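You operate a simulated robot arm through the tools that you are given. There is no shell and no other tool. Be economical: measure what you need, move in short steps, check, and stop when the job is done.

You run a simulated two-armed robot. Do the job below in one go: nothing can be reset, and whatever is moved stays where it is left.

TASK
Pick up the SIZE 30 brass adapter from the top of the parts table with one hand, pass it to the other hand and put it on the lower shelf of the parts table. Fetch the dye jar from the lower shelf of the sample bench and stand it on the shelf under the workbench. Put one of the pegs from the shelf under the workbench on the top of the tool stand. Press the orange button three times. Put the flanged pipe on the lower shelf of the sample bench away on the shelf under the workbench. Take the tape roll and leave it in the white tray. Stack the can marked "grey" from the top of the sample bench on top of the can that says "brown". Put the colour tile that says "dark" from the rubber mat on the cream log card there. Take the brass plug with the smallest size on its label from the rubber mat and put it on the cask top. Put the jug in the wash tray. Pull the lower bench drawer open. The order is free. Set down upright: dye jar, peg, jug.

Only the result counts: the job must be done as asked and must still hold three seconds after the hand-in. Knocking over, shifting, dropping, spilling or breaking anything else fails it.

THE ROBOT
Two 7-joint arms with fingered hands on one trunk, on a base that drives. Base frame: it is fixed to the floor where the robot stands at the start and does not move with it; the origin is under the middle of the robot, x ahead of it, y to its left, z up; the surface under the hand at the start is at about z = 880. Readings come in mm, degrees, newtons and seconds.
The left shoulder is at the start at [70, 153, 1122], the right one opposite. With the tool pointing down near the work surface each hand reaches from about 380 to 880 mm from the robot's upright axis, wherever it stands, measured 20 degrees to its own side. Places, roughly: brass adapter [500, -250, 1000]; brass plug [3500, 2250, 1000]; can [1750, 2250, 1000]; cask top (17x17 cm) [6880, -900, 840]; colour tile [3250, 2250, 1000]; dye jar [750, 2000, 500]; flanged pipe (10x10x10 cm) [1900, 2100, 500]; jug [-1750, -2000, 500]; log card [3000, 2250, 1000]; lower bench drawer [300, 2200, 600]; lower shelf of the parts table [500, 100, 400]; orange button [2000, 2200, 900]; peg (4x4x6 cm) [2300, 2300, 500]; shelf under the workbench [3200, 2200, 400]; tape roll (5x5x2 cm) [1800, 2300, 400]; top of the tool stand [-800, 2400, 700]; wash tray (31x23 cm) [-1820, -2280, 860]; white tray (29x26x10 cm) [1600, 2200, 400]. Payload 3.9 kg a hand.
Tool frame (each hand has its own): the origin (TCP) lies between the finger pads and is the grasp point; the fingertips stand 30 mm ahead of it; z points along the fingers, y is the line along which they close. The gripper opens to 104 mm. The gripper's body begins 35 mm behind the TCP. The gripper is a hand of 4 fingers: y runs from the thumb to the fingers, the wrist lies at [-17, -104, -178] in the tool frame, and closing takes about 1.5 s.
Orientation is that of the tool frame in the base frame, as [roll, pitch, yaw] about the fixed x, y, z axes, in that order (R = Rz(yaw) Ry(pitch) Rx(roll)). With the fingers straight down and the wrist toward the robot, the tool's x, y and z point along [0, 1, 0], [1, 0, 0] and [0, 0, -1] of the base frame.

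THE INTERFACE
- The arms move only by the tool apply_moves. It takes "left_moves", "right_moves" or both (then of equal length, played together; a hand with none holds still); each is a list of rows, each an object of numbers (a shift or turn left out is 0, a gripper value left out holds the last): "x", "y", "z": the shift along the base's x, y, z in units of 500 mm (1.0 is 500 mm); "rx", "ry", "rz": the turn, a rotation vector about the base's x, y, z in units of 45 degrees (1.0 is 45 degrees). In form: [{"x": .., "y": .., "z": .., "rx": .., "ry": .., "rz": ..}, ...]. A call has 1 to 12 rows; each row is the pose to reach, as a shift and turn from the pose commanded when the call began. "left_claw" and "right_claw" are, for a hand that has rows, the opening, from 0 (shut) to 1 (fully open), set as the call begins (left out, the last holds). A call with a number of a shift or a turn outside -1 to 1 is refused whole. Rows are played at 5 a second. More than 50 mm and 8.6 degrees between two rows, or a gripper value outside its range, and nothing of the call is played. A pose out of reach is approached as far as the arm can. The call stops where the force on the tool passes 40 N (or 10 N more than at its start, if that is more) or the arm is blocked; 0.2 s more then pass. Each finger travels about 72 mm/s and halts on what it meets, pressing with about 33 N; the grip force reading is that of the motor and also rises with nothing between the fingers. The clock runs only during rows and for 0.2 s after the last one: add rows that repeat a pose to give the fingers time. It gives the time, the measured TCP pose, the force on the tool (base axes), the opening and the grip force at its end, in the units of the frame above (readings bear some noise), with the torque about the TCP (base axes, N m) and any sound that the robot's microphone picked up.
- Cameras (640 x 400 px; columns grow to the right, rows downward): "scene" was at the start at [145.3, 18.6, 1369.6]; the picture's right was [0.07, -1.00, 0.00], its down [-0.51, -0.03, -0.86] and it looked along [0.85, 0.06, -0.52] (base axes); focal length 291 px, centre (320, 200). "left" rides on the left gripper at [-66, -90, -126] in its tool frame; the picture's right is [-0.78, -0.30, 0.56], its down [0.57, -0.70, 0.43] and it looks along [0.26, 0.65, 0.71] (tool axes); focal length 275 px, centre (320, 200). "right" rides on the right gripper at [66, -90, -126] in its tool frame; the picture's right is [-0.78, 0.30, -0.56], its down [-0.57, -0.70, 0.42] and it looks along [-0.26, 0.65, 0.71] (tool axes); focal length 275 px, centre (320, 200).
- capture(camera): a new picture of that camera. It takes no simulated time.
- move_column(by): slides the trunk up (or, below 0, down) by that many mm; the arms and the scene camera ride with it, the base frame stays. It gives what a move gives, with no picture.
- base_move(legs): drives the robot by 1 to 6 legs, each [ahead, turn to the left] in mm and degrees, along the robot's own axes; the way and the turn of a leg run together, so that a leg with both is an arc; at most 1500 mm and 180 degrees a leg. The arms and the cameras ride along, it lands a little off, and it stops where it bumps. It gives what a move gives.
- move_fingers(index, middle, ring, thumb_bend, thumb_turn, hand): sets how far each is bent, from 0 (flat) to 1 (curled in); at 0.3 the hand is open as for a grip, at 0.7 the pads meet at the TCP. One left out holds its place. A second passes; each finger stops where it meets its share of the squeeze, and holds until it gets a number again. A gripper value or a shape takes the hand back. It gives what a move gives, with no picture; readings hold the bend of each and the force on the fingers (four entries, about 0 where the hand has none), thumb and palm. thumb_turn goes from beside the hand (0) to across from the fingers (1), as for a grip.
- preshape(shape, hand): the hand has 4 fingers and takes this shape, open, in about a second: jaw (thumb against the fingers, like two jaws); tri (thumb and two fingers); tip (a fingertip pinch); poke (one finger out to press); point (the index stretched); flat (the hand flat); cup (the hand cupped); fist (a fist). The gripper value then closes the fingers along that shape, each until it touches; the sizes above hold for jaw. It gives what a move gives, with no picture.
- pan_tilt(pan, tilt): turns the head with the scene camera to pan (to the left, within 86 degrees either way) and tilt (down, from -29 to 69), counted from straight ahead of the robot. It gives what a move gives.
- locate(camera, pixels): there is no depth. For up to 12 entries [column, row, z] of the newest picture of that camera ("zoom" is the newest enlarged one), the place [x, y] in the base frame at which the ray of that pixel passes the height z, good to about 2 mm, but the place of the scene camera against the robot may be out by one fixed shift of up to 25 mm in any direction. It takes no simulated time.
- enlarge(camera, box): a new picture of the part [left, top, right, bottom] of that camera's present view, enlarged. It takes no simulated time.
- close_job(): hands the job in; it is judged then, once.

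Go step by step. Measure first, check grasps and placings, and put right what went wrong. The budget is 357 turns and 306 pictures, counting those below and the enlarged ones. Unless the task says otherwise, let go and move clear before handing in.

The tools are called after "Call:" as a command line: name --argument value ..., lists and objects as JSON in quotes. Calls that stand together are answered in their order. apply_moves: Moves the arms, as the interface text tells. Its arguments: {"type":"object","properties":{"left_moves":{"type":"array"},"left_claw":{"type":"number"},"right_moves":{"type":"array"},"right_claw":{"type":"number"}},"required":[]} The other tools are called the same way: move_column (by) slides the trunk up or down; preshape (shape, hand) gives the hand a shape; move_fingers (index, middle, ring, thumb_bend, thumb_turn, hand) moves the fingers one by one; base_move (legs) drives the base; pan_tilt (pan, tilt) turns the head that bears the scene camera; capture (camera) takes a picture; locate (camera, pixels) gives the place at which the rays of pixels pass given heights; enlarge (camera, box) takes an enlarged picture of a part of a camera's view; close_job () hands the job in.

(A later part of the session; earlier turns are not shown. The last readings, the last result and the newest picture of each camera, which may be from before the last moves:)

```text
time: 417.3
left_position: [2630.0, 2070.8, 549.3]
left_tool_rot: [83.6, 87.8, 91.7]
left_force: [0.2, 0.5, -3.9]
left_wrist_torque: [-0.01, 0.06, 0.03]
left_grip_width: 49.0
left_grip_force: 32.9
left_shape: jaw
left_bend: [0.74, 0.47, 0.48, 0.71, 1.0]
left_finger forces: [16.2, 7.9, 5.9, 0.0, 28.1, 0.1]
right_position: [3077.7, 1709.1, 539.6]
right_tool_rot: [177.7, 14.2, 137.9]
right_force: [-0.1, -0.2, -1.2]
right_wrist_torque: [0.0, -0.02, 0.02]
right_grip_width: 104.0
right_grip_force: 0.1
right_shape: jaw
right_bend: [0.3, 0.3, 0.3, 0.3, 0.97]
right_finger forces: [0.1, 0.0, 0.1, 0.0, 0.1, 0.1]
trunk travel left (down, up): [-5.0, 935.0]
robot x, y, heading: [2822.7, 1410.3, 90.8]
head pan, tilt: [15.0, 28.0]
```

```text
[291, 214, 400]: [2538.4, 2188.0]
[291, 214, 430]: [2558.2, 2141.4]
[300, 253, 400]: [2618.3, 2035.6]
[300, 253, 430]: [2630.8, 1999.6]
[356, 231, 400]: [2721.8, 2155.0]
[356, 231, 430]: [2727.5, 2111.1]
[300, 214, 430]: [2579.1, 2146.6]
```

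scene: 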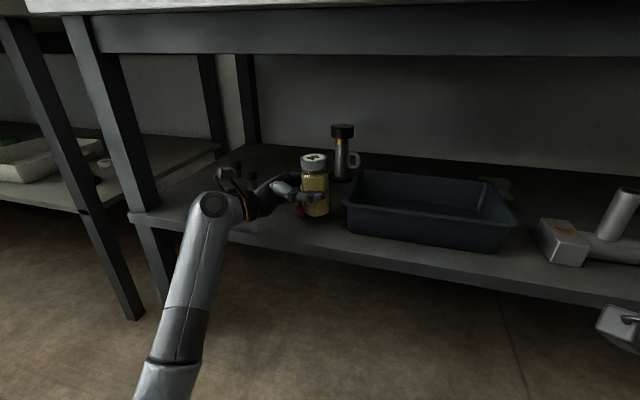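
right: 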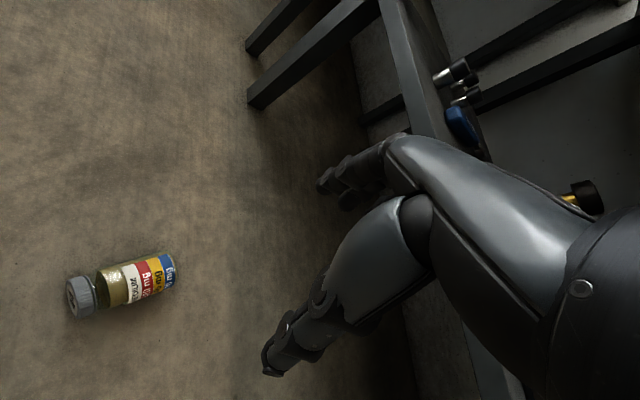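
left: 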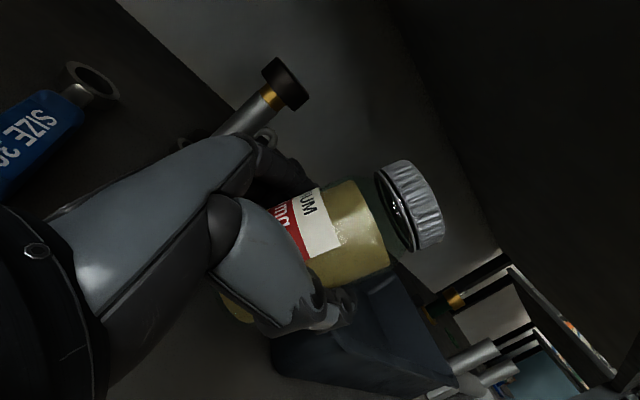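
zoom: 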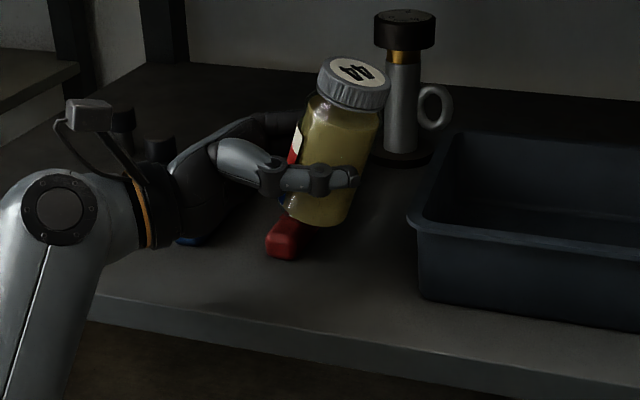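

I move to a spot clear of the handles, a bit right and nearer the edge, and lower so the shelf itself squares the jar up.

Call:
apply_moves --left_moves '[{"x": 0.025, "y": -0.02}, {"x": 0.05, "y": -0.04}, {"x": 0.05, "y": -0.04, "z": -0.04}, {"x": 0.05, "y": -0.04, "z": -0.08}, {"x": 0.05, "y": -0.04, "z": -0.08}]'

Call:
enlarge --camera "scene" --box '[200, 120, 420, 270]'

```text
time: 418.5
left_position: [2655.2, 2049.4, 510.1]
left_tool_rot: [80.3, 87.7, 88.5]
left_force: [0.2, 0.2, -3.9]
left_wrist_torque: [-0.01, 0.03, 0.0]
left_grip_width: 49.0
left_grip_force: 32.5
left_shape: jaw
left_bend: [0.74, 0.47, 0.48, 0.71, 1.0]
left_finger forces: [16.1, 7.8, 5.8, 0.0, 28.1, 0.0]
right_position: [3077.7, 1709.3, 539.1]
right_tool_rot: [177.9, 14.3, 138.0]
right_force: [-0.2, 0.0, -0.2]
right_wrist_torque: [0.02, 0.03, 0.01]
right_grip_width: 104.2
right_grip_force: 0.0
right_shape: jaw
right_bend: [0.3, 0.3, 0.3, 0.3, 0.97]
right_finger forces: [0.0, 0.0, 0.1, 0.1, 0.1, 0.1]
trunk travel left (down, up): [-5.0, 935.0]
robot x, y, heading: [2824.7, 1405.8, 90.7]
head pan, tilt: [15.0, 28.0]
```

```text
2.67 times, centred on (310, 195) of scene
```

zoom: 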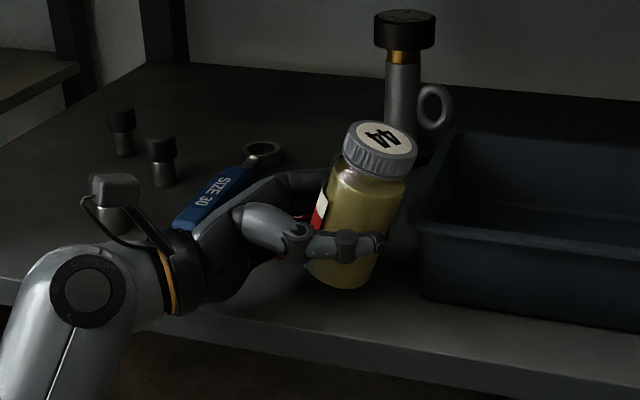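

Call:
apply_moves --left_moves '[{"z": -0.012}, {"z": -0.024}, {"z": -0.034}, {"z": -0.044}, {"z": -0.052}, {"z": -0.06}]'

Call:
enlarge --camera "scene" --box '[200, 120, 420, 270]'

```text
time: 420.1
left_position: [2655.7, 2048.6, 490.4]
left_tool_rot: [75.9, 86.5, 84.0]
left_force: [0.4, -3.3, 15.9]
left_wrist_torque: [-0.56, 0.56, 0.12]
left_grip_width: 46.5
left_grip_force: 32.8
left_shape: jaw
left_bend: [0.74, 0.49, 0.49, 0.73, 0.96]
left_finger forces: [17.4, 5.8, 3.2, 0.0, 26.6, 8.5]
right_position: [3078.7, 1707.0, 539.6]
right_tool_rot: [177.7, 14.0, 137.9]
right_force: [-0.4, -0.1, -0.6]
right_wrist_torque: [0.02, 0.03, -0.02]
right_grip_width: 104.2
right_grip_force: 0.0
right_shape: jaw
right_bend: [0.3, 0.3, 0.3, 0.3, 0.97]
right_finger forces: [0.0, 0.0, 0.0, 0.0, 0.0, 0.1]
trunk travel left (down, up): [-5.0, 935.0]
robot x, y, heading: [2819.2, 1407.2, 91.2]
head pan, tilt: [15.0, 28.0]
stopped in row 6 (left hand): the force on the tool passed its limit at 40 N (the readings are from after the stop); the commanded pose is now the measured one
```

```text
2.67 times, centred on (310, 195) of scene
```

zoom: 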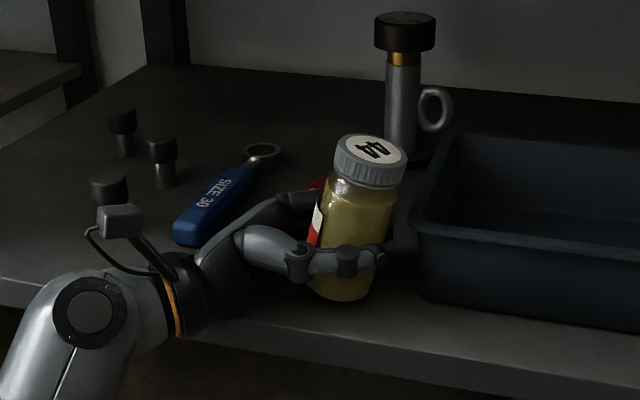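

The jar is nearly square on the shelf. I open the fingers without moving the arm.

Call:
move_fingers --hand "left" --index 0.3 --middle 0.3 --ring 0.3 --thumb_bend 0.35

Call:
enlarge --camera "scene" --box '[200, 120, 420, 270]'

Call:
capture --camera "left"

```text
time: 421.1
left_position: [2654.7, 2048.5, 490.4]
left_tool_rot: [80.0, 86.7, 88.4]
left_force: [-0.6, -2.2, 26.4]
left_wrist_torque: [-1.42, 2.48, 0.06]
left_grip_width: 97.9
left_grip_force: 11.4
left_shape: fingers
left_bend: [0.3, 0.3, 0.3, 0.35, 1.0]
left_finger forces: [0.1, 0.1, 0.1, 0.0, 0.0, 23.4]
right_position: [3078.3, 1707.2, 540.5]
right_tool_rot: [177.8, 14.1, 137.9]
right_force: [0.4, 0.3, 0.1]
right_wrist_torque: [0.0, -0.04, -0.02]
right_grip_width: 104.0
right_grip_force: 0.2
right_shape: jaw
right_bend: [0.3, 0.3, 0.3, 0.3, 0.97]
right_finger forces: [0.1, 0.0, 0.1, 0.1, 0.0, 0.1]
trunk travel left (down, up): [-5.0, 935.0]
robot x, y, heading: [2827.1, 1405.7, 90.8]
head pan, tilt: [15.0, 28.0]
```

```text
2.67 times, centred on (310, 195) of scene
```

zoom: 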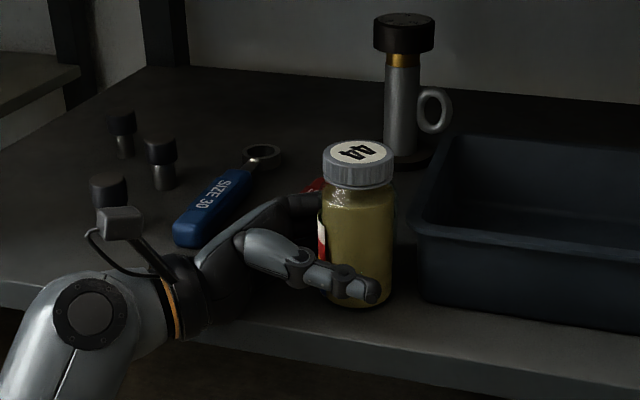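

```text
151 pictures are left
```

left: 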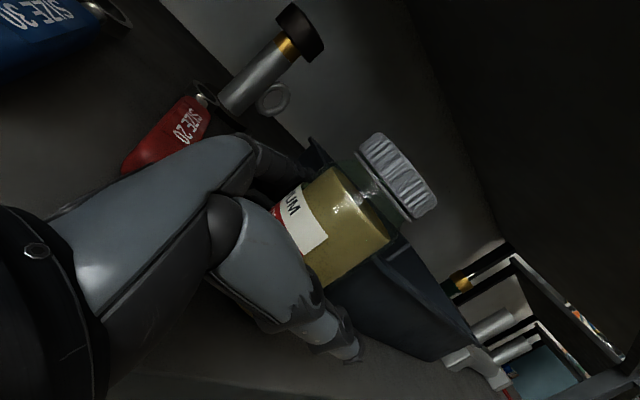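

The jar stands upright. I raise the hand 25 mm and withdraw it to the left.

Call:
apply_moves --left_moves '[{"z": 0.02}, {"z": 0.05}, {"z": 0.05, "x": -0.05}, {"z": 0.05, "x": -0.1}, {"z": 0.05, "x": -0.15}, {"z": 0.06, "x": -0.2}, {"z": 0.08, "x": -0.22}]'

Call:
enlarge --camera "scene" --box '[200, 120, 420, 270]'

```text
time: 422.6
left_position: [2546.1, 2051.7, 526.8]
left_tool_rot: [79.1, 87.1, 87.3]
left_force: [0.1, 0.3, -0.6]
left_wrist_torque: [0.03, -0.03, -0.05]
left_grip_width: 97.8
left_grip_force: 0.1
left_shape: fingers
left_bend: [0.3, 0.3, 0.3, 0.35, 1.0]
left_finger forces: [0.0, 0.0, 0.1, 0.0, 0.0, 0.0]
right_position: [3078.3, 1708.1, 539.2]
right_tool_rot: [177.8, 14.2, 138.0]
right_force: [-0.2, -0.1, 0.8]
right_wrist_torque: [0.0, 0.03, 0.01]
right_grip_width: 103.8
right_grip_force: 0.1
right_shape: jaw
right_bend: [0.3, 0.3, 0.3, 0.3, 0.97]
right_finger forces: [0.0, 0.0, 0.0, 0.0, 0.1, 0.1]
trunk travel left (down, up): [-5.0, 935.0]
robot x, y, heading: [2826.1, 1405.9, 90.8]
head pan, tilt: [15.0, 28.0]
```

```text
2.67 times, centred on (310, 195) of scene
```

zoom: 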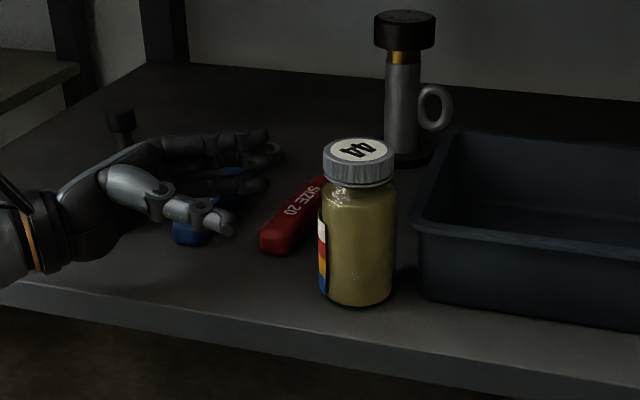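

The jar stands on the shelf under the workbench. Next the peg. I back off and restore both hands to upright-tool poses.

Call:
base_move --legs '[[-300, 0]]'

Call:
apply_moves --left_moves '[{"y": -0.03, "z": 0.03, "ry": 0.15}, {"y": -0.06, "z": 0.06, "ry": 0.3}, {"y": -0.09, "z": 0.09, "ry": 0.45}, {"y": -0.12, "z": 0.12, "ry": 0.6}, {"y": -0.15, "z": 0.15, "ry": 0.75}, {"y": -0.18, "z": 0.18, "ry": 0.87}, {"y": -0.2, "z": 0.2, "ry": 0.97}, {"y": -0.2, "z": 0.2, "ry": 0.97}]' --right_moves '[{"rx": 0.03, "ry": 0.04}, {"rx": 0.06, "ry": 0.09}, {"rx": 0.09, "ry": 0.14}, {"rx": 0.12, "ry": 0.18}, {"rx": 0.15, "ry": 0.22}, {"rx": 0.174, "ry": 0.265}, {"rx": 0.174, "ry": 0.265}, {"rx": 0.174, "ry": 0.265}]' --left_claw 1

Call:
apply_moves --left_moves '[{"x": -0.02, "y": -0.05, "z": 0.04, "ry": 0.15}, {"x": -0.04, "y": -0.1, "z": 0.08, "ry": 0.3}, {"x": -0.06, "y": -0.15, "z": 0.12, "ry": 0.45}, {"x": -0.08, "y": -0.2, "z": 0.16, "ry": 0.6}, {"x": -0.1, "y": -0.25, "z": 0.2, "ry": 0.75}, {"x": -0.12, "y": -0.3, "z": 0.24, "ry": 0.87}, {"x": -0.14, "y": -0.35, "z": 0.28, "ry": 0.95}, {"x": -0.16, "y": -0.4, "z": 0.32, "ry": 0.95}]' --right_moves '[{"rz": 0.13}, {"rz": 0.26}, {"rz": 0.39}, {"rz": 0.52}, {"rz": 0.65}, {"rz": 0.78}, {"rz": 0.9}, {"rz": 0.955}]'

```text
time: 424.7
left_position: [2550.6, 1749.1, 527.1]
left_tool_rot: [79.3, 87.1, 87.5]
left_force: [-0.1, 0.5, 0.3]
left_wrist_torque: [-0.02, 0.04, 0.0]
left_grip_width: 97.9
left_grip_force: 0.1
left_shape: fingers
left_bend: [0.3, 0.3, 0.3, 0.35, 1.0]
left_finger forces: [0.0, 0.0, 0.1, 0.0, 0.0, 0.1]
right_position: [3082.9, 1406.8, 539.6]
right_tool_rot: [177.8, 14.2, 138.0]
right_force: [0.3, -0.9, 0.8]
right_wrist_torque: [-0.01, -0.02, -0.04]
right_grip_width: 103.9
right_grip_force: 0.0
right_shape: jaw
right_bend: [0.3, 0.3, 0.3, 0.3, 0.97]
right_finger forces: [0.1, 0.1, 0.1, 0.1, 0.1, 0.0]
trunk travel left (down, up): [-5.0, 935.0]
robot x, y, heading: [2830.2, 1103.2, 90.8]
head pan, tilt: [15.0, 28.0]
```

```text
time: 426.5
left_position: [2552.4, 1650.1, 627.6]
left_tool_rot: [168.7, 46.4, 175.8]
left_force: [0.3, 0.0, -0.4]
left_wrist_torque: [0.01, 0.0, -0.02]
left_grip_width: 103.7
left_grip_force: 0.1
left_shape: jaw
left_bend: [0.3, 0.3, 0.3, 0.3, 0.97]
left_finger forces: [0.0, 0.0, 0.0, 0.0, 0.0, 0.0]
right_position: [3098.7, 1428.0, 544.1]
right_tool_rot: [-179.7, 0.2, 138.0]
right_force: [0.0, 0.5, 0.4]
right_wrist_torque: [0.0, 0.01, 0.0]
right_grip_width: 104.1
right_grip_force: 0.1
right_shape: jaw
right_bend: [0.3, 0.3, 0.3, 0.3, 0.97]
right_finger forces: [0.1, 0.0, 0.0, 0.0, 0.0, 0.0]
right hand out of reach, approached as far as the arm can: row 2, 3, 4, 5, 6, 7, 8
trunk travel left (down, up): [-5.0, 935.0]
robot x, y, heading: [2826.4, 1104.2, 90.9]
head pan, tilt: [15.0, 28.0]
```

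```text
time: 428.3
left_position: [2468.3, 1446.0, 785.2]
left_tool_rot: [171.7, 3.5, 177.1]
left_force: [-0.4, 0.9, -1.1]
left_wrist_torque: [-0.03, 0.04, 0.02]
left_grip_width: 103.5
left_grip_force: 0.1
left_shape: jaw
left_bend: [0.3, 0.3, 0.3, 0.3, 0.97]
left_finger forces: [0.1, 0.0, 0.1, 0.0, 0.0, 0.0]
right_position: [3097.7, 1427.8, 543.5]
right_tool_rot: [-180.0, 0.0, -178.7]
right_force: [-0.2, 0.6, 0.2]
right_wrist_torque: [-0.01, 0.02, 0.03]
right_grip_width: 103.7
right_grip_force: 0.1
right_shape: jaw
right_bend: [0.3, 0.3, 0.3, 0.3, 0.97]
right_finger forces: [0.1, 0.0, 0.0, 0.0, 0.0, 0.0]
right hand out of reach, approached as far as the arm can: row 1, 2, 3, 4, 5
trunk travel left (down, up): [-5.0, 935.0]
robot x, y, heading: [2830.8, 1103.9, 91.0]
head pan, tilt: [15.0, 28.0]
```

Both hands restored. I drive to x≈2320 and bring the right hand forward to look at the pegs.

Call:
base_move --legs '[[0, 88], [510, 0], [0, -89]]'

Call:
apply_moves --right_moves '[{"x": -0.03, "y": 0.03}, {"x": -0.06, "y": 0.06}, {"x": -0.09, "y": 0.09}, {"x": -0.12, "y": 0.12}, {"x": -0.16, "y": 0.15}, {"x": -0.2, "y": 0.18}, {"x": -0.24, "y": 0.22}, {"x": -0.28, "y": 0.26}, {"x": -0.32, "y": 0.3}, {"x": -0.36, "y": 0.33}, {"x": -0.38, "y": 0.35}, {"x": -0.4, "y": 0.35}]'

Call:
capture --camera "right"

Call:
capture --camera "scene"

```text
time: 438.8
left_position: [1967.3, 1454.8, 786.4]
left_tool_rot: [171.6, 3.8, 176.8]
left_force: [0.2, 0.6, -0.1]
left_wrist_torque: [-0.03, -0.01, -0.02]
left_grip_width: 103.8
left_grip_force: 0.2
left_shape: jaw
left_bend: [0.3, 0.3, 0.3, 0.3, 0.97]
left_finger forces: [0.0, 0.1, 0.0, 0.1, 0.0, 0.0]
right_position: [2594.3, 1435.2, 542.3]
right_tool_rot: [-180.0, 0.2, -178.9]
right_force: [-0.2, -0.4, 1.1]
right_wrist_torque: [0.03, 0.02, 0.01]
right_grip_width: 104.1
right_grip_force: 0.0
right_shape: jaw
right_bend: [0.3, 0.3, 0.3, 0.3, 0.97]
right_finger forces: [0.0, 0.1, 0.1, 0.1, 0.0, 0.1]
trunk travel left (down, up): [-5.0, 935.0]
robot x, y, heading: [2323.6, 1110.8, 90.7]
head pan, tilt: [15.0, 28.0]
```

```text
time: 441.4
left_position: [1967.4, 1455.0, 786.7]
left_tool_rot: [171.5, 3.8, 176.7]
left_force: [0.8, -0.3, -0.9]
left_wrist_torque: [-0.02, -0.03, -0.02]
left_grip_width: 104.1
left_grip_force: 0.0
left_shape: jaw
left_bend: [0.3, 0.3, 0.3, 0.3, 0.97]
left_finger forces: [0.0, 0.0, 0.1, 0.1, 0.0, 0.0]
right_position: [2395.7, 1608.4, 542.1]
right_tool_rot: [-180.0, 0.1, -178.9]
right_force: [0.5, -0.3, 1.0]
right_wrist_torque: [0.03, 0.02, 0.02]
right_grip_width: 103.8
right_grip_force: 0.1
right_shape: jaw
right_bend: [0.3, 0.3, 0.3, 0.3, 0.97]
right_finger forces: [0.0, 0.0, 0.1, 0.0, 0.0, 0.0]
trunk travel left (down, up): [-5.0, 935.0]
robot x, y, heading: [2326.8, 1112.4, 90.6]
head pan, tilt: [15.0, 28.0]
```

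```text
149 pictures are left
```

right: 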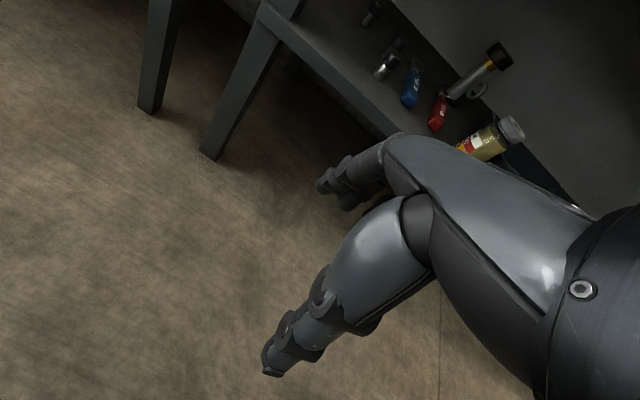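

```text
148 pictures are left
```

scene: 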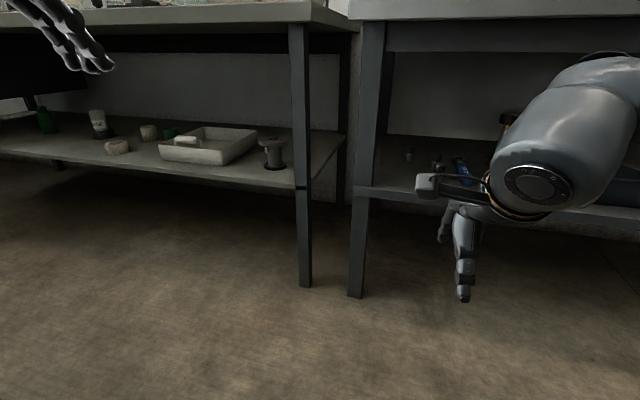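

Call:
enlarge --camera "right" --box '[340, 0, 480, 120]'

Call:
locate --camera "right" --pixels '[[381, 78, 400], [381, 78, 425], [395, 45, 480], [437, 130, 425], [405, 105, 425], [262, 20, 425]]'

```text
3.33 times, centred on (410, 60) of right
```

zoom: 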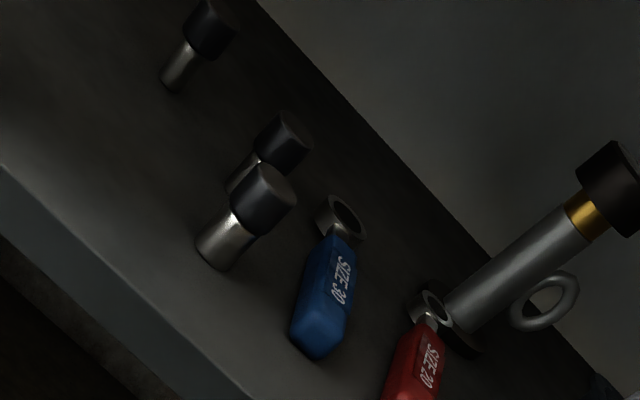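

```text
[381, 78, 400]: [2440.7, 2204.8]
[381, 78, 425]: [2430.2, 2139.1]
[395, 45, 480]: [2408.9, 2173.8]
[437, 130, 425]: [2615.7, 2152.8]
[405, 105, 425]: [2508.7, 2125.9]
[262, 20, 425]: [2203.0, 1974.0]
```

Call:
locate --camera "right" --pixels '[[463, 153, 425], [463, 153, 435], [508, 128, 550], [381, 78, 435], [403, 104, 435]]'

Call:
locate --camera "scene" --pixels '[[409, 162, 430], [436, 172, 430], [465, 183, 430], [362, 188, 430], [298, 190, 400], [274, 168, 400]]'

```text
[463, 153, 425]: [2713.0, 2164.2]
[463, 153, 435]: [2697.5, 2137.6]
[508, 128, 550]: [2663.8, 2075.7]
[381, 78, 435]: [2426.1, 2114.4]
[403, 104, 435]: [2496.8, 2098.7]
```

```text
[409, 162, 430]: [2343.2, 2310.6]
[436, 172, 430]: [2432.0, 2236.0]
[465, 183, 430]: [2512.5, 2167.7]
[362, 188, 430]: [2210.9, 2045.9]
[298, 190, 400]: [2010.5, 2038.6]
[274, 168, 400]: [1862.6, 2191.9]
```

Call:
locate --camera "right" --pixels '[[378, 76, 433], [386, 56, 433], [366, 25, 433], [389, 60, 490], [394, 42, 490], [372, 8, 490]]'

```text
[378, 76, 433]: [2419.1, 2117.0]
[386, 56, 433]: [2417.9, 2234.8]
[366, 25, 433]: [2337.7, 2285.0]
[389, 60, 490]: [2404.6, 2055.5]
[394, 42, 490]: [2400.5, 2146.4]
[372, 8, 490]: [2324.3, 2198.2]
```

Readings are sensitive at this low angle; I move 250 mm closer and look again.

Call:
base_move --legs '[[250, 0]]'

Call:
capture --camera "right"

```text
time: 443.2
left_position: [1962.5, 1708.7, 786.6]
left_tool_rot: [171.5, 3.7, 176.9]
left_force: [1.0, -0.1, -0.2]
left_wrist_torque: [0.0, -0.02, -0.01]
left_grip_width: 103.5
left_grip_force: 0.2
left_shape: jaw
left_bend: [0.3, 0.3, 0.3, 0.3, 0.97]
left_finger forces: [0.0, 0.1, 0.0, 0.0, 0.0, 0.0]
right_position: [2390.6, 1863.5, 542.2]
right_tool_rot: [-180.0, 0.1, -178.8]
right_force: [1.2, -0.2, 0.2]
right_wrist_torque: [0.01, -0.02, 0.01]
right_grip_width: 103.9
right_grip_force: 0.1
right_shape: jaw
right_bend: [0.3, 0.3, 0.3, 0.3, 0.97]
right_finger forces: [0.0, 0.0, 0.0, 0.0, 0.1, 0.0]
trunk travel left (down, up): [-5.0, 935.0]
robot x, y, heading: [2318.4, 1368.6, 90.7]
head pan, tilt: [15.0, 28.0]
```

```text
146 pictures are left
```

right: 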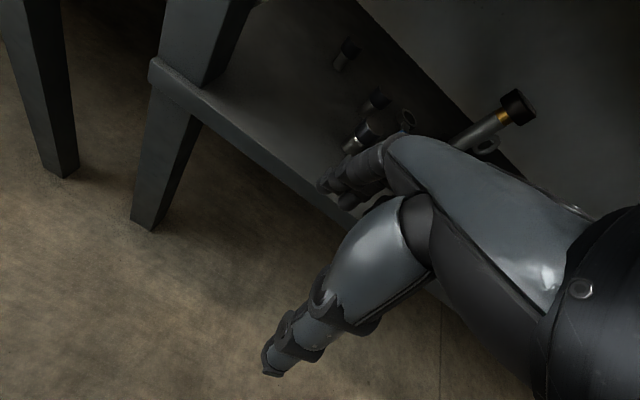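

Call:
enlarge --camera "right" --box '[300, 20, 440, 200]'

```text
2.22 times, centred on (370, 110) of right
```

zoom: 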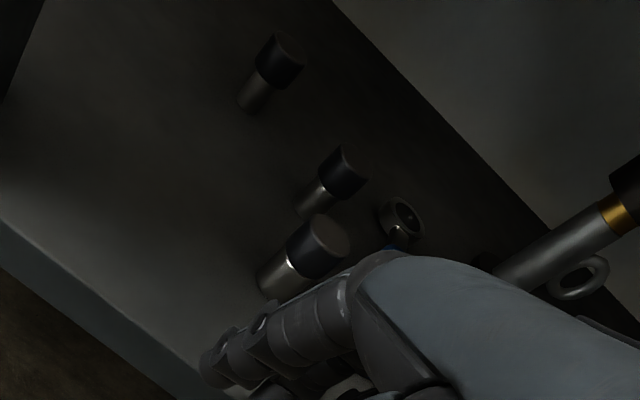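

Call:
locate --camera "right" --pixels '[[348.4, 145, 420], [348.4, 145, 435], [373.6, 126, 480], [373.6, 126, 495], [363, 112, 435], [383.5, 99, 495], [337.6, 66, 435], [355, 47, 495], [288, 167, 435]]'

```text
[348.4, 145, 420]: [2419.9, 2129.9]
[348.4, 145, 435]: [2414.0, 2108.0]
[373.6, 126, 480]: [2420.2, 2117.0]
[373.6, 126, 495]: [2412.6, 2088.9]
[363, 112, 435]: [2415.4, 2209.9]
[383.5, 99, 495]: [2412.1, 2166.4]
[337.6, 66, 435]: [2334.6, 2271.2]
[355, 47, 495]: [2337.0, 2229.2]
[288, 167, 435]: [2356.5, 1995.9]
```

Front peg is at about (2418,2120), z 425–485, with the next peg ~90 mm behind. I'll enter to its left at low height and slide sideways onto it.

Call:
apply_moves --right_moves '[{"x": -0.03, "y": 0.03, "z": -0.03}, {"x": -0.06, "y": 0.06, "z": -0.06}, {"x": -0.09, "y": 0.09, "z": -0.09}, {"x": -0.11, "y": 0.12, "z": -0.12}, {"x": -0.11, "y": 0.16, "z": -0.134}, {"x": -0.11, "y": 0.18, "z": -0.134}]' --right_claw 0.75

Call:
capture --camera "scene"

Call:
capture --camera "right"

```text
time: 444.6
left_position: [1963.0, 1709.6, 786.8]
left_tool_rot: [171.6, 3.8, 177.0]
left_force: [0.3, -0.6, 0.3]
left_wrist_torque: [0.02, -0.01, 0.0]
left_grip_width: 103.6
left_grip_force: 0.1
left_shape: jaw
left_bend: [0.3, 0.3, 0.3, 0.3, 0.97]
left_finger forces: [0.0, 0.0, 0.0, 0.0, 0.0, 0.1]
right_position: [2335.9, 1953.7, 475.1]
right_tool_rot: [179.9, 0.0, -178.9]
right_force: [-0.5, 0.5, -0.1]
right_wrist_torque: [0.0, -0.02, 0.01]
right_grip_width: 78.1
right_grip_force: 0.0
right_shape: jaw
right_bend: [0.27, 0.35, 0.32, 0.52, 0.98]
right_finger forces: [0.0, 0.0, 0.0, 0.0, 0.1, 0.1]
trunk travel left (down, up): [-5.0, 935.0]
robot x, y, heading: [2317.1, 1366.8, 90.6]
head pan, tilt: [15.0, 28.0]
```

```text
144 pictures are left
```

scene: 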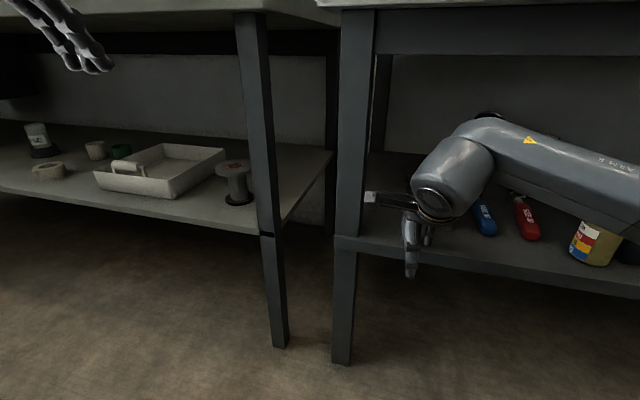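

```text
143 pictures are left
```

right: 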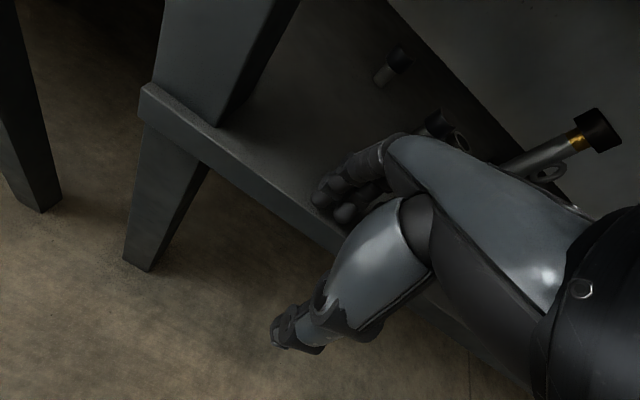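

Call:
locate --camera "right" --pixels '[[217, 127, 428], [160, 88, 428], [340, 238, 428], [380, 85, 428]]'

```text
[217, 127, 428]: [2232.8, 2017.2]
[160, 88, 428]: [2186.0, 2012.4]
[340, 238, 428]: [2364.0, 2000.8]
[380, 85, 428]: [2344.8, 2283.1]
```

Leg corner is at (2233,2017). I shift 16 mm right for camera clearance, then drive in 165 mm.

Call:
apply_moves --right_moves '[{"x": 0.016}, {"x": 0.032}, {"x": 0.032}]'

Call:
base_move --legs '[[163, 0]]'

Call:
capture --camera "right"

Call:
capture --camera "scene"

```text
time: 445.4
left_position: [1962.4, 1707.8, 787.1]
left_tool_rot: [171.5, 3.8, 176.9]
left_force: [0.6, 0.0, -0.3]
left_wrist_torque: [-0.05, 0.0, 0.0]
left_grip_width: 103.9
left_grip_force: 0.0
left_shape: jaw
left_bend: [0.3, 0.3, 0.3, 0.3, 0.97]
left_finger forces: [0.1, 0.1, 0.0, 0.0, 0.0, 0.0]
right_position: [2352.4, 1953.7, 474.6]
right_tool_rot: [-180.0, 0.2, -178.7]
right_force: [0.5, -0.2, 0.1]
right_wrist_torque: [0.0, 0.0, 0.02]
right_grip_width: 78.4
right_grip_force: 0.0
right_shape: jaw
right_bend: [0.27, 0.35, 0.32, 0.52, 0.98]
right_finger forces: [0.0, 0.0, 0.1, 0.0, 0.0, 0.0]
trunk travel left (down, up): [-5.0, 935.0]
robot x, y, heading: [2315.8, 1365.3, 91.0]
head pan, tilt: [15.0, 28.0]
```

```text
time: 446.9
left_position: [1957.8, 1870.7, 786.4]
left_tool_rot: [171.5, 3.8, 177.1]
left_force: [0.1, -0.2, -0.5]
left_wrist_torque: [-0.01, 0.02, 0.02]
left_grip_width: 103.7
left_grip_force: 0.1
left_shape: jaw
left_bend: [0.3, 0.3, 0.3, 0.3, 0.97]
left_finger forces: [0.1, 0.1, 0.1, 0.1, 0.1, 0.0]
right_position: [2346.8, 2117.5, 474.2]
right_tool_rot: [-180.0, 0.1, -178.6]
right_force: [-0.3, -1.4, 0.1]
right_wrist_torque: [0.04, 0.02, 0.0]
right_grip_width: 78.1
right_grip_force: 0.0
right_shape: jaw
right_bend: [0.27, 0.35, 0.32, 0.52, 0.98]
right_finger forces: [0.0, 0.0, 0.1, 0.0, 0.0, 0.1]
trunk travel left (down, up): [-5.0, 935.0]
robot x, y, heading: [2314.2, 1530.2, 91.0]
head pan, tilt: [15.0, 28.0]
```

```text
142 pictures are left
```

right: 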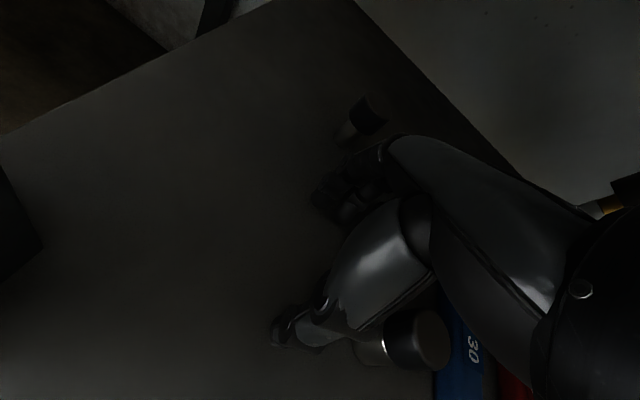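

```text
141 pictures are left
```

scene: 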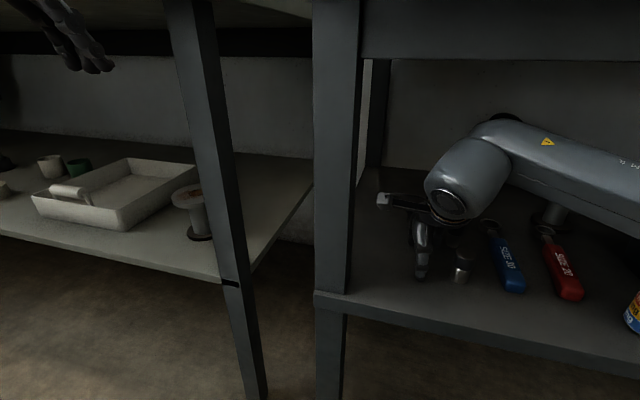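

Call:
locate --camera "right" --pixels '[[430, 338, 485], [430, 338, 478], [365, 350, 428], [365, 350, 435]]'

Call:
enlarge --camera "scene" --box '[360, 160, 540, 320]'

```text
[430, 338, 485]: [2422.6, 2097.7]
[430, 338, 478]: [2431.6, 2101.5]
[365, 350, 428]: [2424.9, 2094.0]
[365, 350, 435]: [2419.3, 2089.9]
```

```text
2.50 times, centred on (450, 240) of scene
```

zoom: 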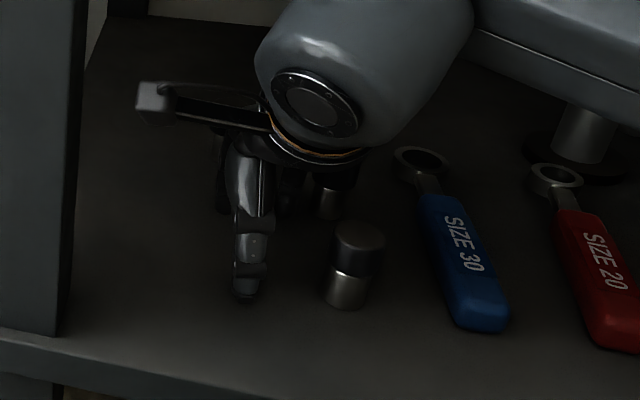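

Peg centre is (2422,2096). I shift back 21 mm and slide right 75 mm, then close.

Call:
apply_moves --right_moves '[{"y": -0.042}, {"y": -0.042, "x": 0.04}, {"y": -0.042, "x": 0.08}, {"y": -0.042, "x": 0.12}, {"y": -0.042, "x": 0.15}, {"y": -0.042, "x": 0.15}]'

Call:
apply_moves --right_moves '[{}, {}, {}, {}, {}, {}]' --right_claw 0

Call:
capture --camera "right"

```text
time: 448.2
left_position: [1959.3, 1870.5, 787.5]
left_tool_rot: [171.6, 3.8, 177.1]
left_force: [-1.0, 0.5, -0.2]
left_wrist_torque: [-0.02, 0.01, 0.0]
left_grip_width: 103.9
left_grip_force: 0.2
left_shape: jaw
left_bend: [0.3, 0.3, 0.3, 0.3, 0.97]
left_finger forces: [0.0, 0.0, 0.0, 0.1, 0.0, 0.0]
right_position: [2423.1, 2095.4, 473.4]
right_tool_rot: [179.9, 0.1, -178.6]
right_force: [0.1, 0.3, 0.3]
right_wrist_torque: [0.01, -0.02, -0.02]
right_grip_width: 78.0
right_grip_force: 0.0
right_shape: jaw
right_bend: [0.27, 0.35, 0.32, 0.52, 0.98]
right_finger forces: [0.0, 0.0, 0.0, 0.0, 0.0, 0.0]
trunk travel left (down, up): [-5.0, 935.0]
robot x, y, heading: [2315.3, 1522.9, 90.7]
head pan, tilt: [15.0, 28.0]
```

```text
time: 449.6
left_position: [1958.9, 1870.8, 787.1]
left_tool_rot: [171.6, 3.8, 177.2]
left_force: [0.4, 0.2, 0.4]
left_wrist_torque: [0.01, 0.01, -0.02]
left_grip_width: 104.0
left_grip_force: 0.0
left_shape: jaw
left_bend: [0.3, 0.3, 0.3, 0.3, 0.97]
left_finger forces: [0.0, 0.0, 0.0, 0.0, 0.0, 0.1]
right_position: [2423.7, 2095.0, 475.0]
right_tool_rot: [180.0, 0.1, -178.6]
right_force: [0.0, 0.2, 0.3]
right_wrist_torque: [0.01, 0.02, -0.02]
right_grip_width: 9.9
right_grip_force: 33.0
right_shape: jaw
right_bend: [0.73, 0.7, 0.7, 0.76, 1.0]
right_finger forces: [22.3, 1.0, 0.0, 0.0, 26.9, 0.0]
trunk travel left (down, up): [-5.0, 935.0]
robot x, y, heading: [2319.7, 1528.0, 91.1]
head pan, tilt: [15.0, 28.0]
```

```text
139 pictures are left
```

right: 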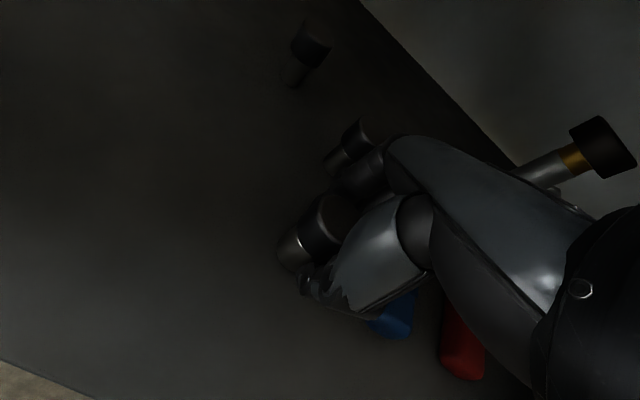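

The peg is pinched only by the outer finger; it sits ~20 mm left of the hand centre. I reopen, shift left and close again.

Call:
apply_moves --right_moves '[{}, {}, {}, {}, {"x": -0.02}, {"x": -0.044}, {"x": -0.044}]' --right_claw 0.75

Call:
capture --camera "right"

```text
time: 451.2
left_position: [1959.8, 1870.6, 786.9]
left_tool_rot: [171.6, 3.7, 177.1]
left_force: [0.1, 0.8, -0.2]
left_wrist_torque: [0.0, -0.01, -0.02]
left_grip_width: 103.7
left_grip_force: 0.0
left_shape: jaw
left_bend: [0.3, 0.3, 0.3, 0.3, 0.97]
left_finger forces: [0.0, 0.0, 0.0, 0.1, 0.1, 0.1]
right_position: [2400.7, 2095.7, 473.9]
right_tool_rot: [-180.0, 0.1, -178.7]
right_force: [-0.2, 0.2, 0.4]
right_wrist_torque: [-0.01, -0.01, 0.0]
right_grip_width: 78.0
right_grip_force: 0.0
right_shape: jaw
right_bend: [0.27, 0.36, 0.33, 0.52, 0.98]
right_finger forces: [0.0, 0.0, 0.0, 0.0, 0.0, 0.1]
trunk travel left (down, up): [-5.0, 935.0]
robot x, y, heading: [2315.6, 1526.9, 91.0]
head pan, tilt: [15.0, 28.0]
```

```text
138 pictures are left
```

right: 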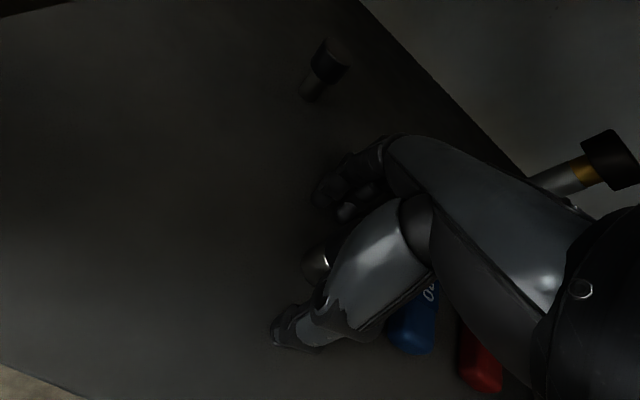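

Call:
locate --camera "right" --pixels '[[314, 268, 428]]'

Call:
apply_moves --right_moves '[{}, {}, {}, {}, {}, {}]' --right_claw 0

Call:
enlarge --camera "scene" --box '[360, 160, 540, 320]'

```text
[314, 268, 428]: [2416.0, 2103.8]
```

```text
time: 452.6
left_position: [1959.4, 1869.8, 786.1]
left_tool_rot: [171.6, 3.7, 177.1]
left_force: [0.6, -0.4, 0.5]
left_wrist_torque: [0.0, -0.01, 0.02]
left_grip_width: 103.9
left_grip_force: 0.1
left_shape: jaw
left_bend: [0.3, 0.3, 0.3, 0.3, 0.97]
left_finger forces: [0.0, 0.0, 0.1, 0.0, 0.1, 0.1]
right_position: [2401.3, 2096.6, 473.7]
right_tool_rot: [180.0, 0.1, -178.5]
right_force: [0.6, 0.4, -0.2]
right_wrist_torque: [0.01, 0.04, 0.02]
right_grip_width: 12.6
right_grip_force: 33.3
right_shape: jaw
right_bend: [0.7, 0.58, 0.7, 0.76, 1.0]
right_finger forces: [0.9, 10.5, 9.2, 0.0, 24.1, 0.0]
trunk travel left (down, up): [-5.0, 935.0]
robot x, y, heading: [2319.7, 1526.7, 90.9]
head pan, tilt: [15.0, 28.0]
```

```text
2.50 times, centred on (450, 240) of scene
```

zoom: 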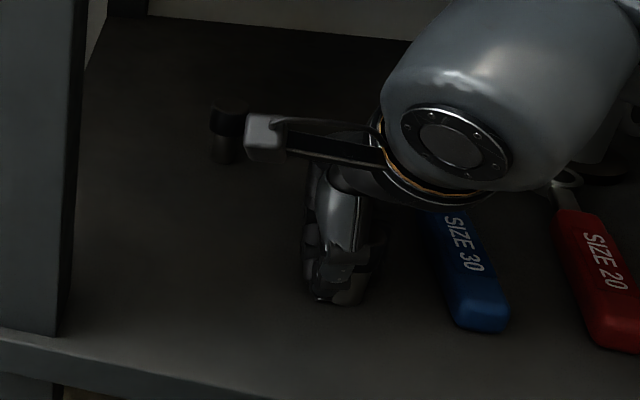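

Two fingers and thumb hold the peg now. I lift 20 mm and back straight out.

Call:
apply_moves --right_moves '[{"z": 0.015}, {"z": 0.03}, {"z": 0.04}, {"z": 0.04}]'

Call:
base_move --legs '[[-330, 0]]'

Call:
capture --camera "right"

```text
time: 453.6
left_position: [1959.3, 1870.7, 786.6]
left_tool_rot: [171.6, 3.8, 177.2]
left_force: [0.1, -0.8, 0.2]
left_wrist_torque: [-0.01, -0.03, -0.02]
left_grip_width: 104.0
left_grip_force: 0.1
left_shape: jaw
left_bend: [0.3, 0.3, 0.3, 0.3, 0.97]
left_finger forces: [0.0, 0.0, 0.0, 0.0, 0.0, 0.0]
right_position: [2401.4, 2095.9, 494.6]
right_tool_rot: [180.0, 0.0, -178.6]
right_force: [0.4, 0.8, -0.4]
right_wrist_torque: [0.03, 0.01, 0.03]
right_grip_width: 12.8
right_grip_force: 32.8
right_shape: jaw
right_bend: [0.7, 0.58, 0.7, 0.76, 1.0]
right_finger forces: [0.8, 10.6, 9.2, 0.1, 24.1, 0.0]
trunk travel left (down, up): [-5.0, 935.0]
robot x, y, heading: [2316.8, 1526.2, 91.1]
head pan, tilt: [15.0, 28.0]
```

```text
time: 455.8
left_position: [1964.7, 1540.6, 786.1]
left_tool_rot: [171.6, 3.7, 177.2]
left_force: [0.5, -0.2, 0.5]
left_wrist_torque: [0.01, 0.0, 0.02]
left_grip_width: 104.0
left_grip_force: 0.0
left_shape: jaw
left_bend: [0.3, 0.3, 0.3, 0.3, 0.97]
left_finger forces: [0.1, 0.0, 0.1, 0.1, 0.0, 0.1]
right_position: [2406.1, 1765.1, 494.5]
right_tool_rot: [-179.9, 0.1, -178.6]
right_force: [-0.2, -0.3, -0.6]
right_wrist_torque: [0.04, -0.01, 0.03]
right_grip_width: 12.6
right_grip_force: 32.4
right_shape: jaw
right_bend: [0.7, 0.58, 0.7, 0.76, 1.0]
right_finger forces: [0.9, 10.6, 9.2, 0.0, 24.2, 0.0]
trunk travel left (down, up): [-5.0, 935.0]
robot x, y, heading: [2327.3, 1198.5, 90.8]
head pan, tilt: [15.0, 28.0]
```

```text
136 pictures are left
```

right: 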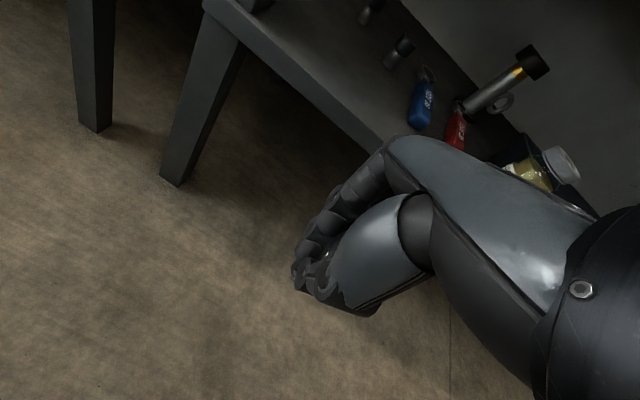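

Peg held. I raise the trunk and drive west to the tool stand.

Call:
move_column --by 400

Call:
base_move --legs '[[0, 89], [1030, 0], [1030, 0], [1000, 0], [0, -90]]'

Call:
pan_tilt --pan 0 --tilt 35

Call:
capture --camera "scene"

```text
time: 459.7
left_position: [1965.3, 1540.7, 1186.1]
left_tool_rot: [171.5, 3.7, 177.2]
left_force: [0.7, 0.6, 0.2]
left_wrist_torque: [0.02, -0.03, 0.01]
left_grip_width: 103.8
left_grip_force: 0.1
left_shape: jaw
left_bend: [0.3, 0.3, 0.3, 0.3, 0.97]
left_finger forces: [0.1, 0.0, 0.0, 0.0, 0.0, 0.0]
right_position: [2406.4, 1766.6, 892.6]
right_tool_rot: [-180.0, 0.2, -178.6]
right_force: [-0.9, 0.2, -0.7]
right_wrist_torque: [0.04, -0.01, 0.0]
right_grip_width: 12.5
right_grip_force: 32.4
right_shape: jaw
right_bend: [0.7, 0.58, 0.7, 0.76, 1.0]
right_finger forces: [0.9, 10.6, 9.3, 0.0, 24.1, 0.0]
trunk travel left (down, up): [-405.0, 535.0]
robot x, y, heading: [2320.4, 1197.8, 91.0]
head pan, tilt: [15.0, 28.0]
```

```text
time: 479.6
left_position: [-1175.1, 1010.5, 1185.3]
left_tool_rot: [171.8, 3.9, -105.1]
left_force: [0.0, 0.8, 0.4]
left_wrist_torque: [0.0, 0.03, 0.01]
left_grip_width: 103.9
left_grip_force: 0.0
left_shape: jaw
left_bend: [0.3, 0.3, 0.3, 0.3, 0.97]
left_finger forces: [0.1, 0.0, 0.0, 0.0, 0.0, 0.1]
right_position: [-1304.3, 1482.9, 899.1]
right_tool_rot: [178.8, -1.1, -100.2]
right_force: [-22.7, -19.4, -7.5]
right_wrist_torque: [0.46, 0.34, -0.47]
right_grip_width: 12.5
right_grip_force: 32.7
right_shape: jaw
right_bend: [0.7, 0.54, 0.7, 0.8, 0.96]
right_finger forces: [1.9, 15.3, 9.7, 0.0, 24.0, 0.1]
trunk travel left (down, up): [-405.0, 535.0]
robot x, y, heading: [-759.9, 1289.2, 169.7]
head pan, tilt: [15.0, 28.0]
stopped in leg 5: the force on the tool passed its limit at 53 N (the readings are from after the stop); the commanded pose is now the measured one
```

```text
time: 480.3
left_position: [-1177.8, 1010.1, 1183.5]
left_tool_rot: [171.7, 4.0, -105.2]
left_force: [0.7, -0.4, -1.0]
left_wrist_torque: [0.0, 0.01, -0.01]
left_grip_width: 104.0
left_grip_force: 0.0
left_shape: jaw
left_bend: [0.3, 0.3, 0.3, 0.3, 0.97]
left_finger forces: [0.0, 0.1, 0.0, 0.0, 0.1, 0.0]
right_position: [-1304.8, 1485.3, 899.5]
right_tool_rot: [178.9, -0.8, -100.5]
right_force: [-23.0, -22.2, -4.9]
right_wrist_torque: [0.36, 0.43, -0.5]
right_grip_width: 12.3
right_grip_force: 33.5
right_shape: jaw
right_bend: [0.7, 0.54, 0.7, 0.8, 0.96]
right_finger forces: [2.0, 15.5, 9.2, 0.0, 23.6, 0.1]
trunk travel left (down, up): [-405.0, 535.0]
robot x, y, heading: [-760.7, 1289.7, 169.7]
head pan, tilt: [0.0, 35.0]
```

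```text
135 pictures are left
```

scene: 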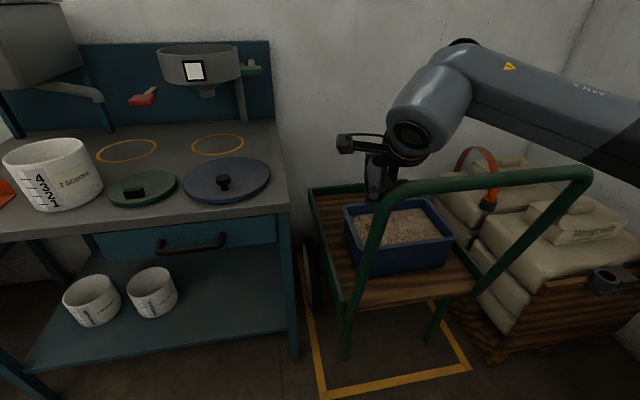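

The right hand touched the cart's green handle while turning. I turn back, reverse east, and turn there instead.

Call:
base_move --legs '[[0, 10], [-350, 0]]'

Call:
capture --camera "scene"

Call:
capture --camera "right"

```text
time: 483.3
left_position: [-771.9, 942.1, 1187.0]
left_tool_rot: [171.5, 3.8, -95.6]
left_force: [0.6, -0.4, -0.4]
left_wrist_torque: [0.01, 0.0, 0.0]
left_grip_width: 103.8
left_grip_force: 0.1
left_shape: jaw
left_bend: [0.3, 0.3, 0.3, 0.3, 0.97]
left_finger forces: [0.0, 0.0, 0.0, 0.2, 0.0, 0.1]
right_position: [-977.3, 1388.2, 899.8]
right_tool_rot: [178.7, -0.9, -90.8]
right_force: [0.6, 0.0, -0.7]
right_wrist_torque: [0.01, 0.02, 0.0]
right_grip_width: 12.4
right_grip_force: 32.8
right_shape: jaw
right_bend: [0.7, 0.56, 0.7, 0.8, 0.98]
right_finger forces: [1.6, 12.0, 16.2, 0.0, 0.1, 0.1]
trunk travel left (down, up): [-405.0, 535.0]
robot x, y, heading: [-411.1, 1283.3, 178.8]
head pan, tilt: [0.0, 35.0]
```

```text
134 pictures are left
```

scene: 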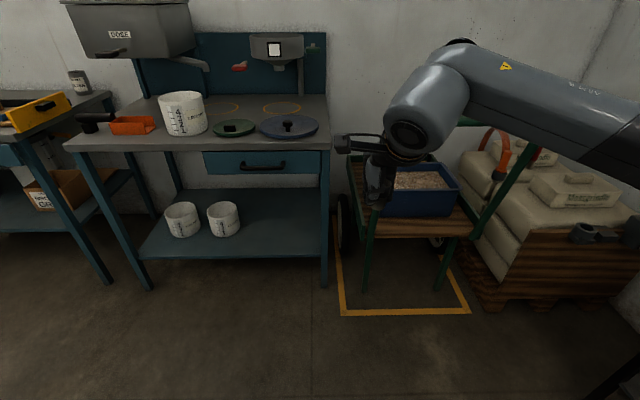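

```text
133 pictures are left
```

right: 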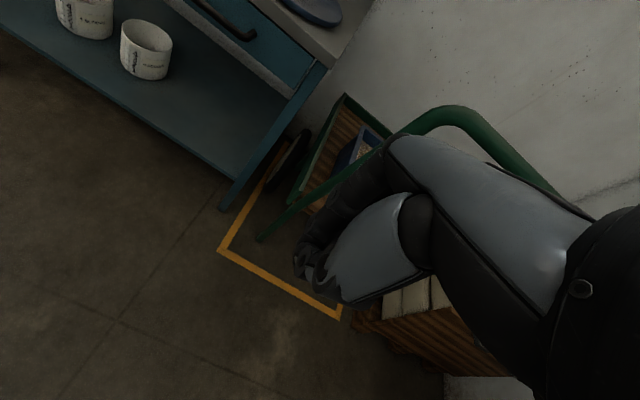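

Call:
enlarge --camera "right" --box '[270, 200, 390, 320]'

Call:
enlarge --camera "scene" --box '[320, 120, 460, 240]'

```text
3.33 times, centred on (330, 260) of right
```

zoom: 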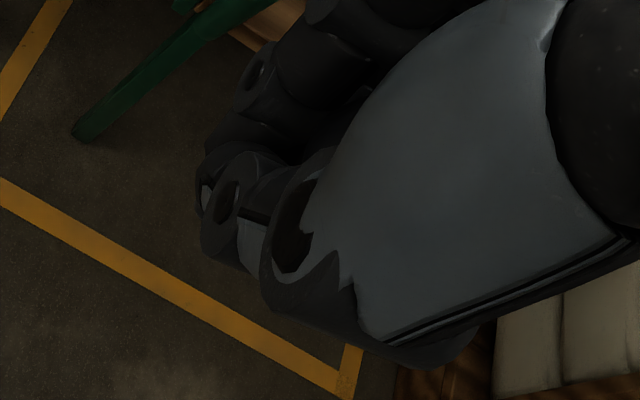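

```text
3.33 times, centred on (390, 180) of scene
```

zoom: 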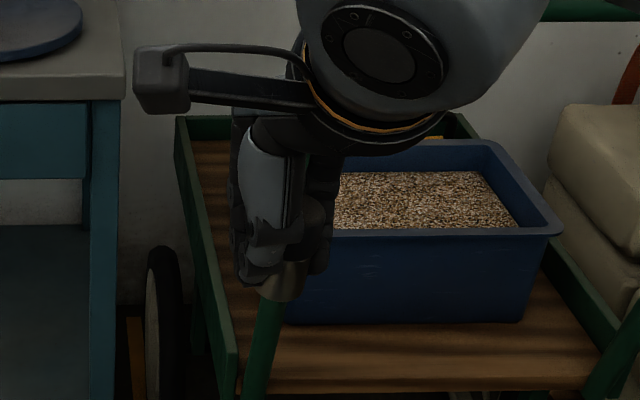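

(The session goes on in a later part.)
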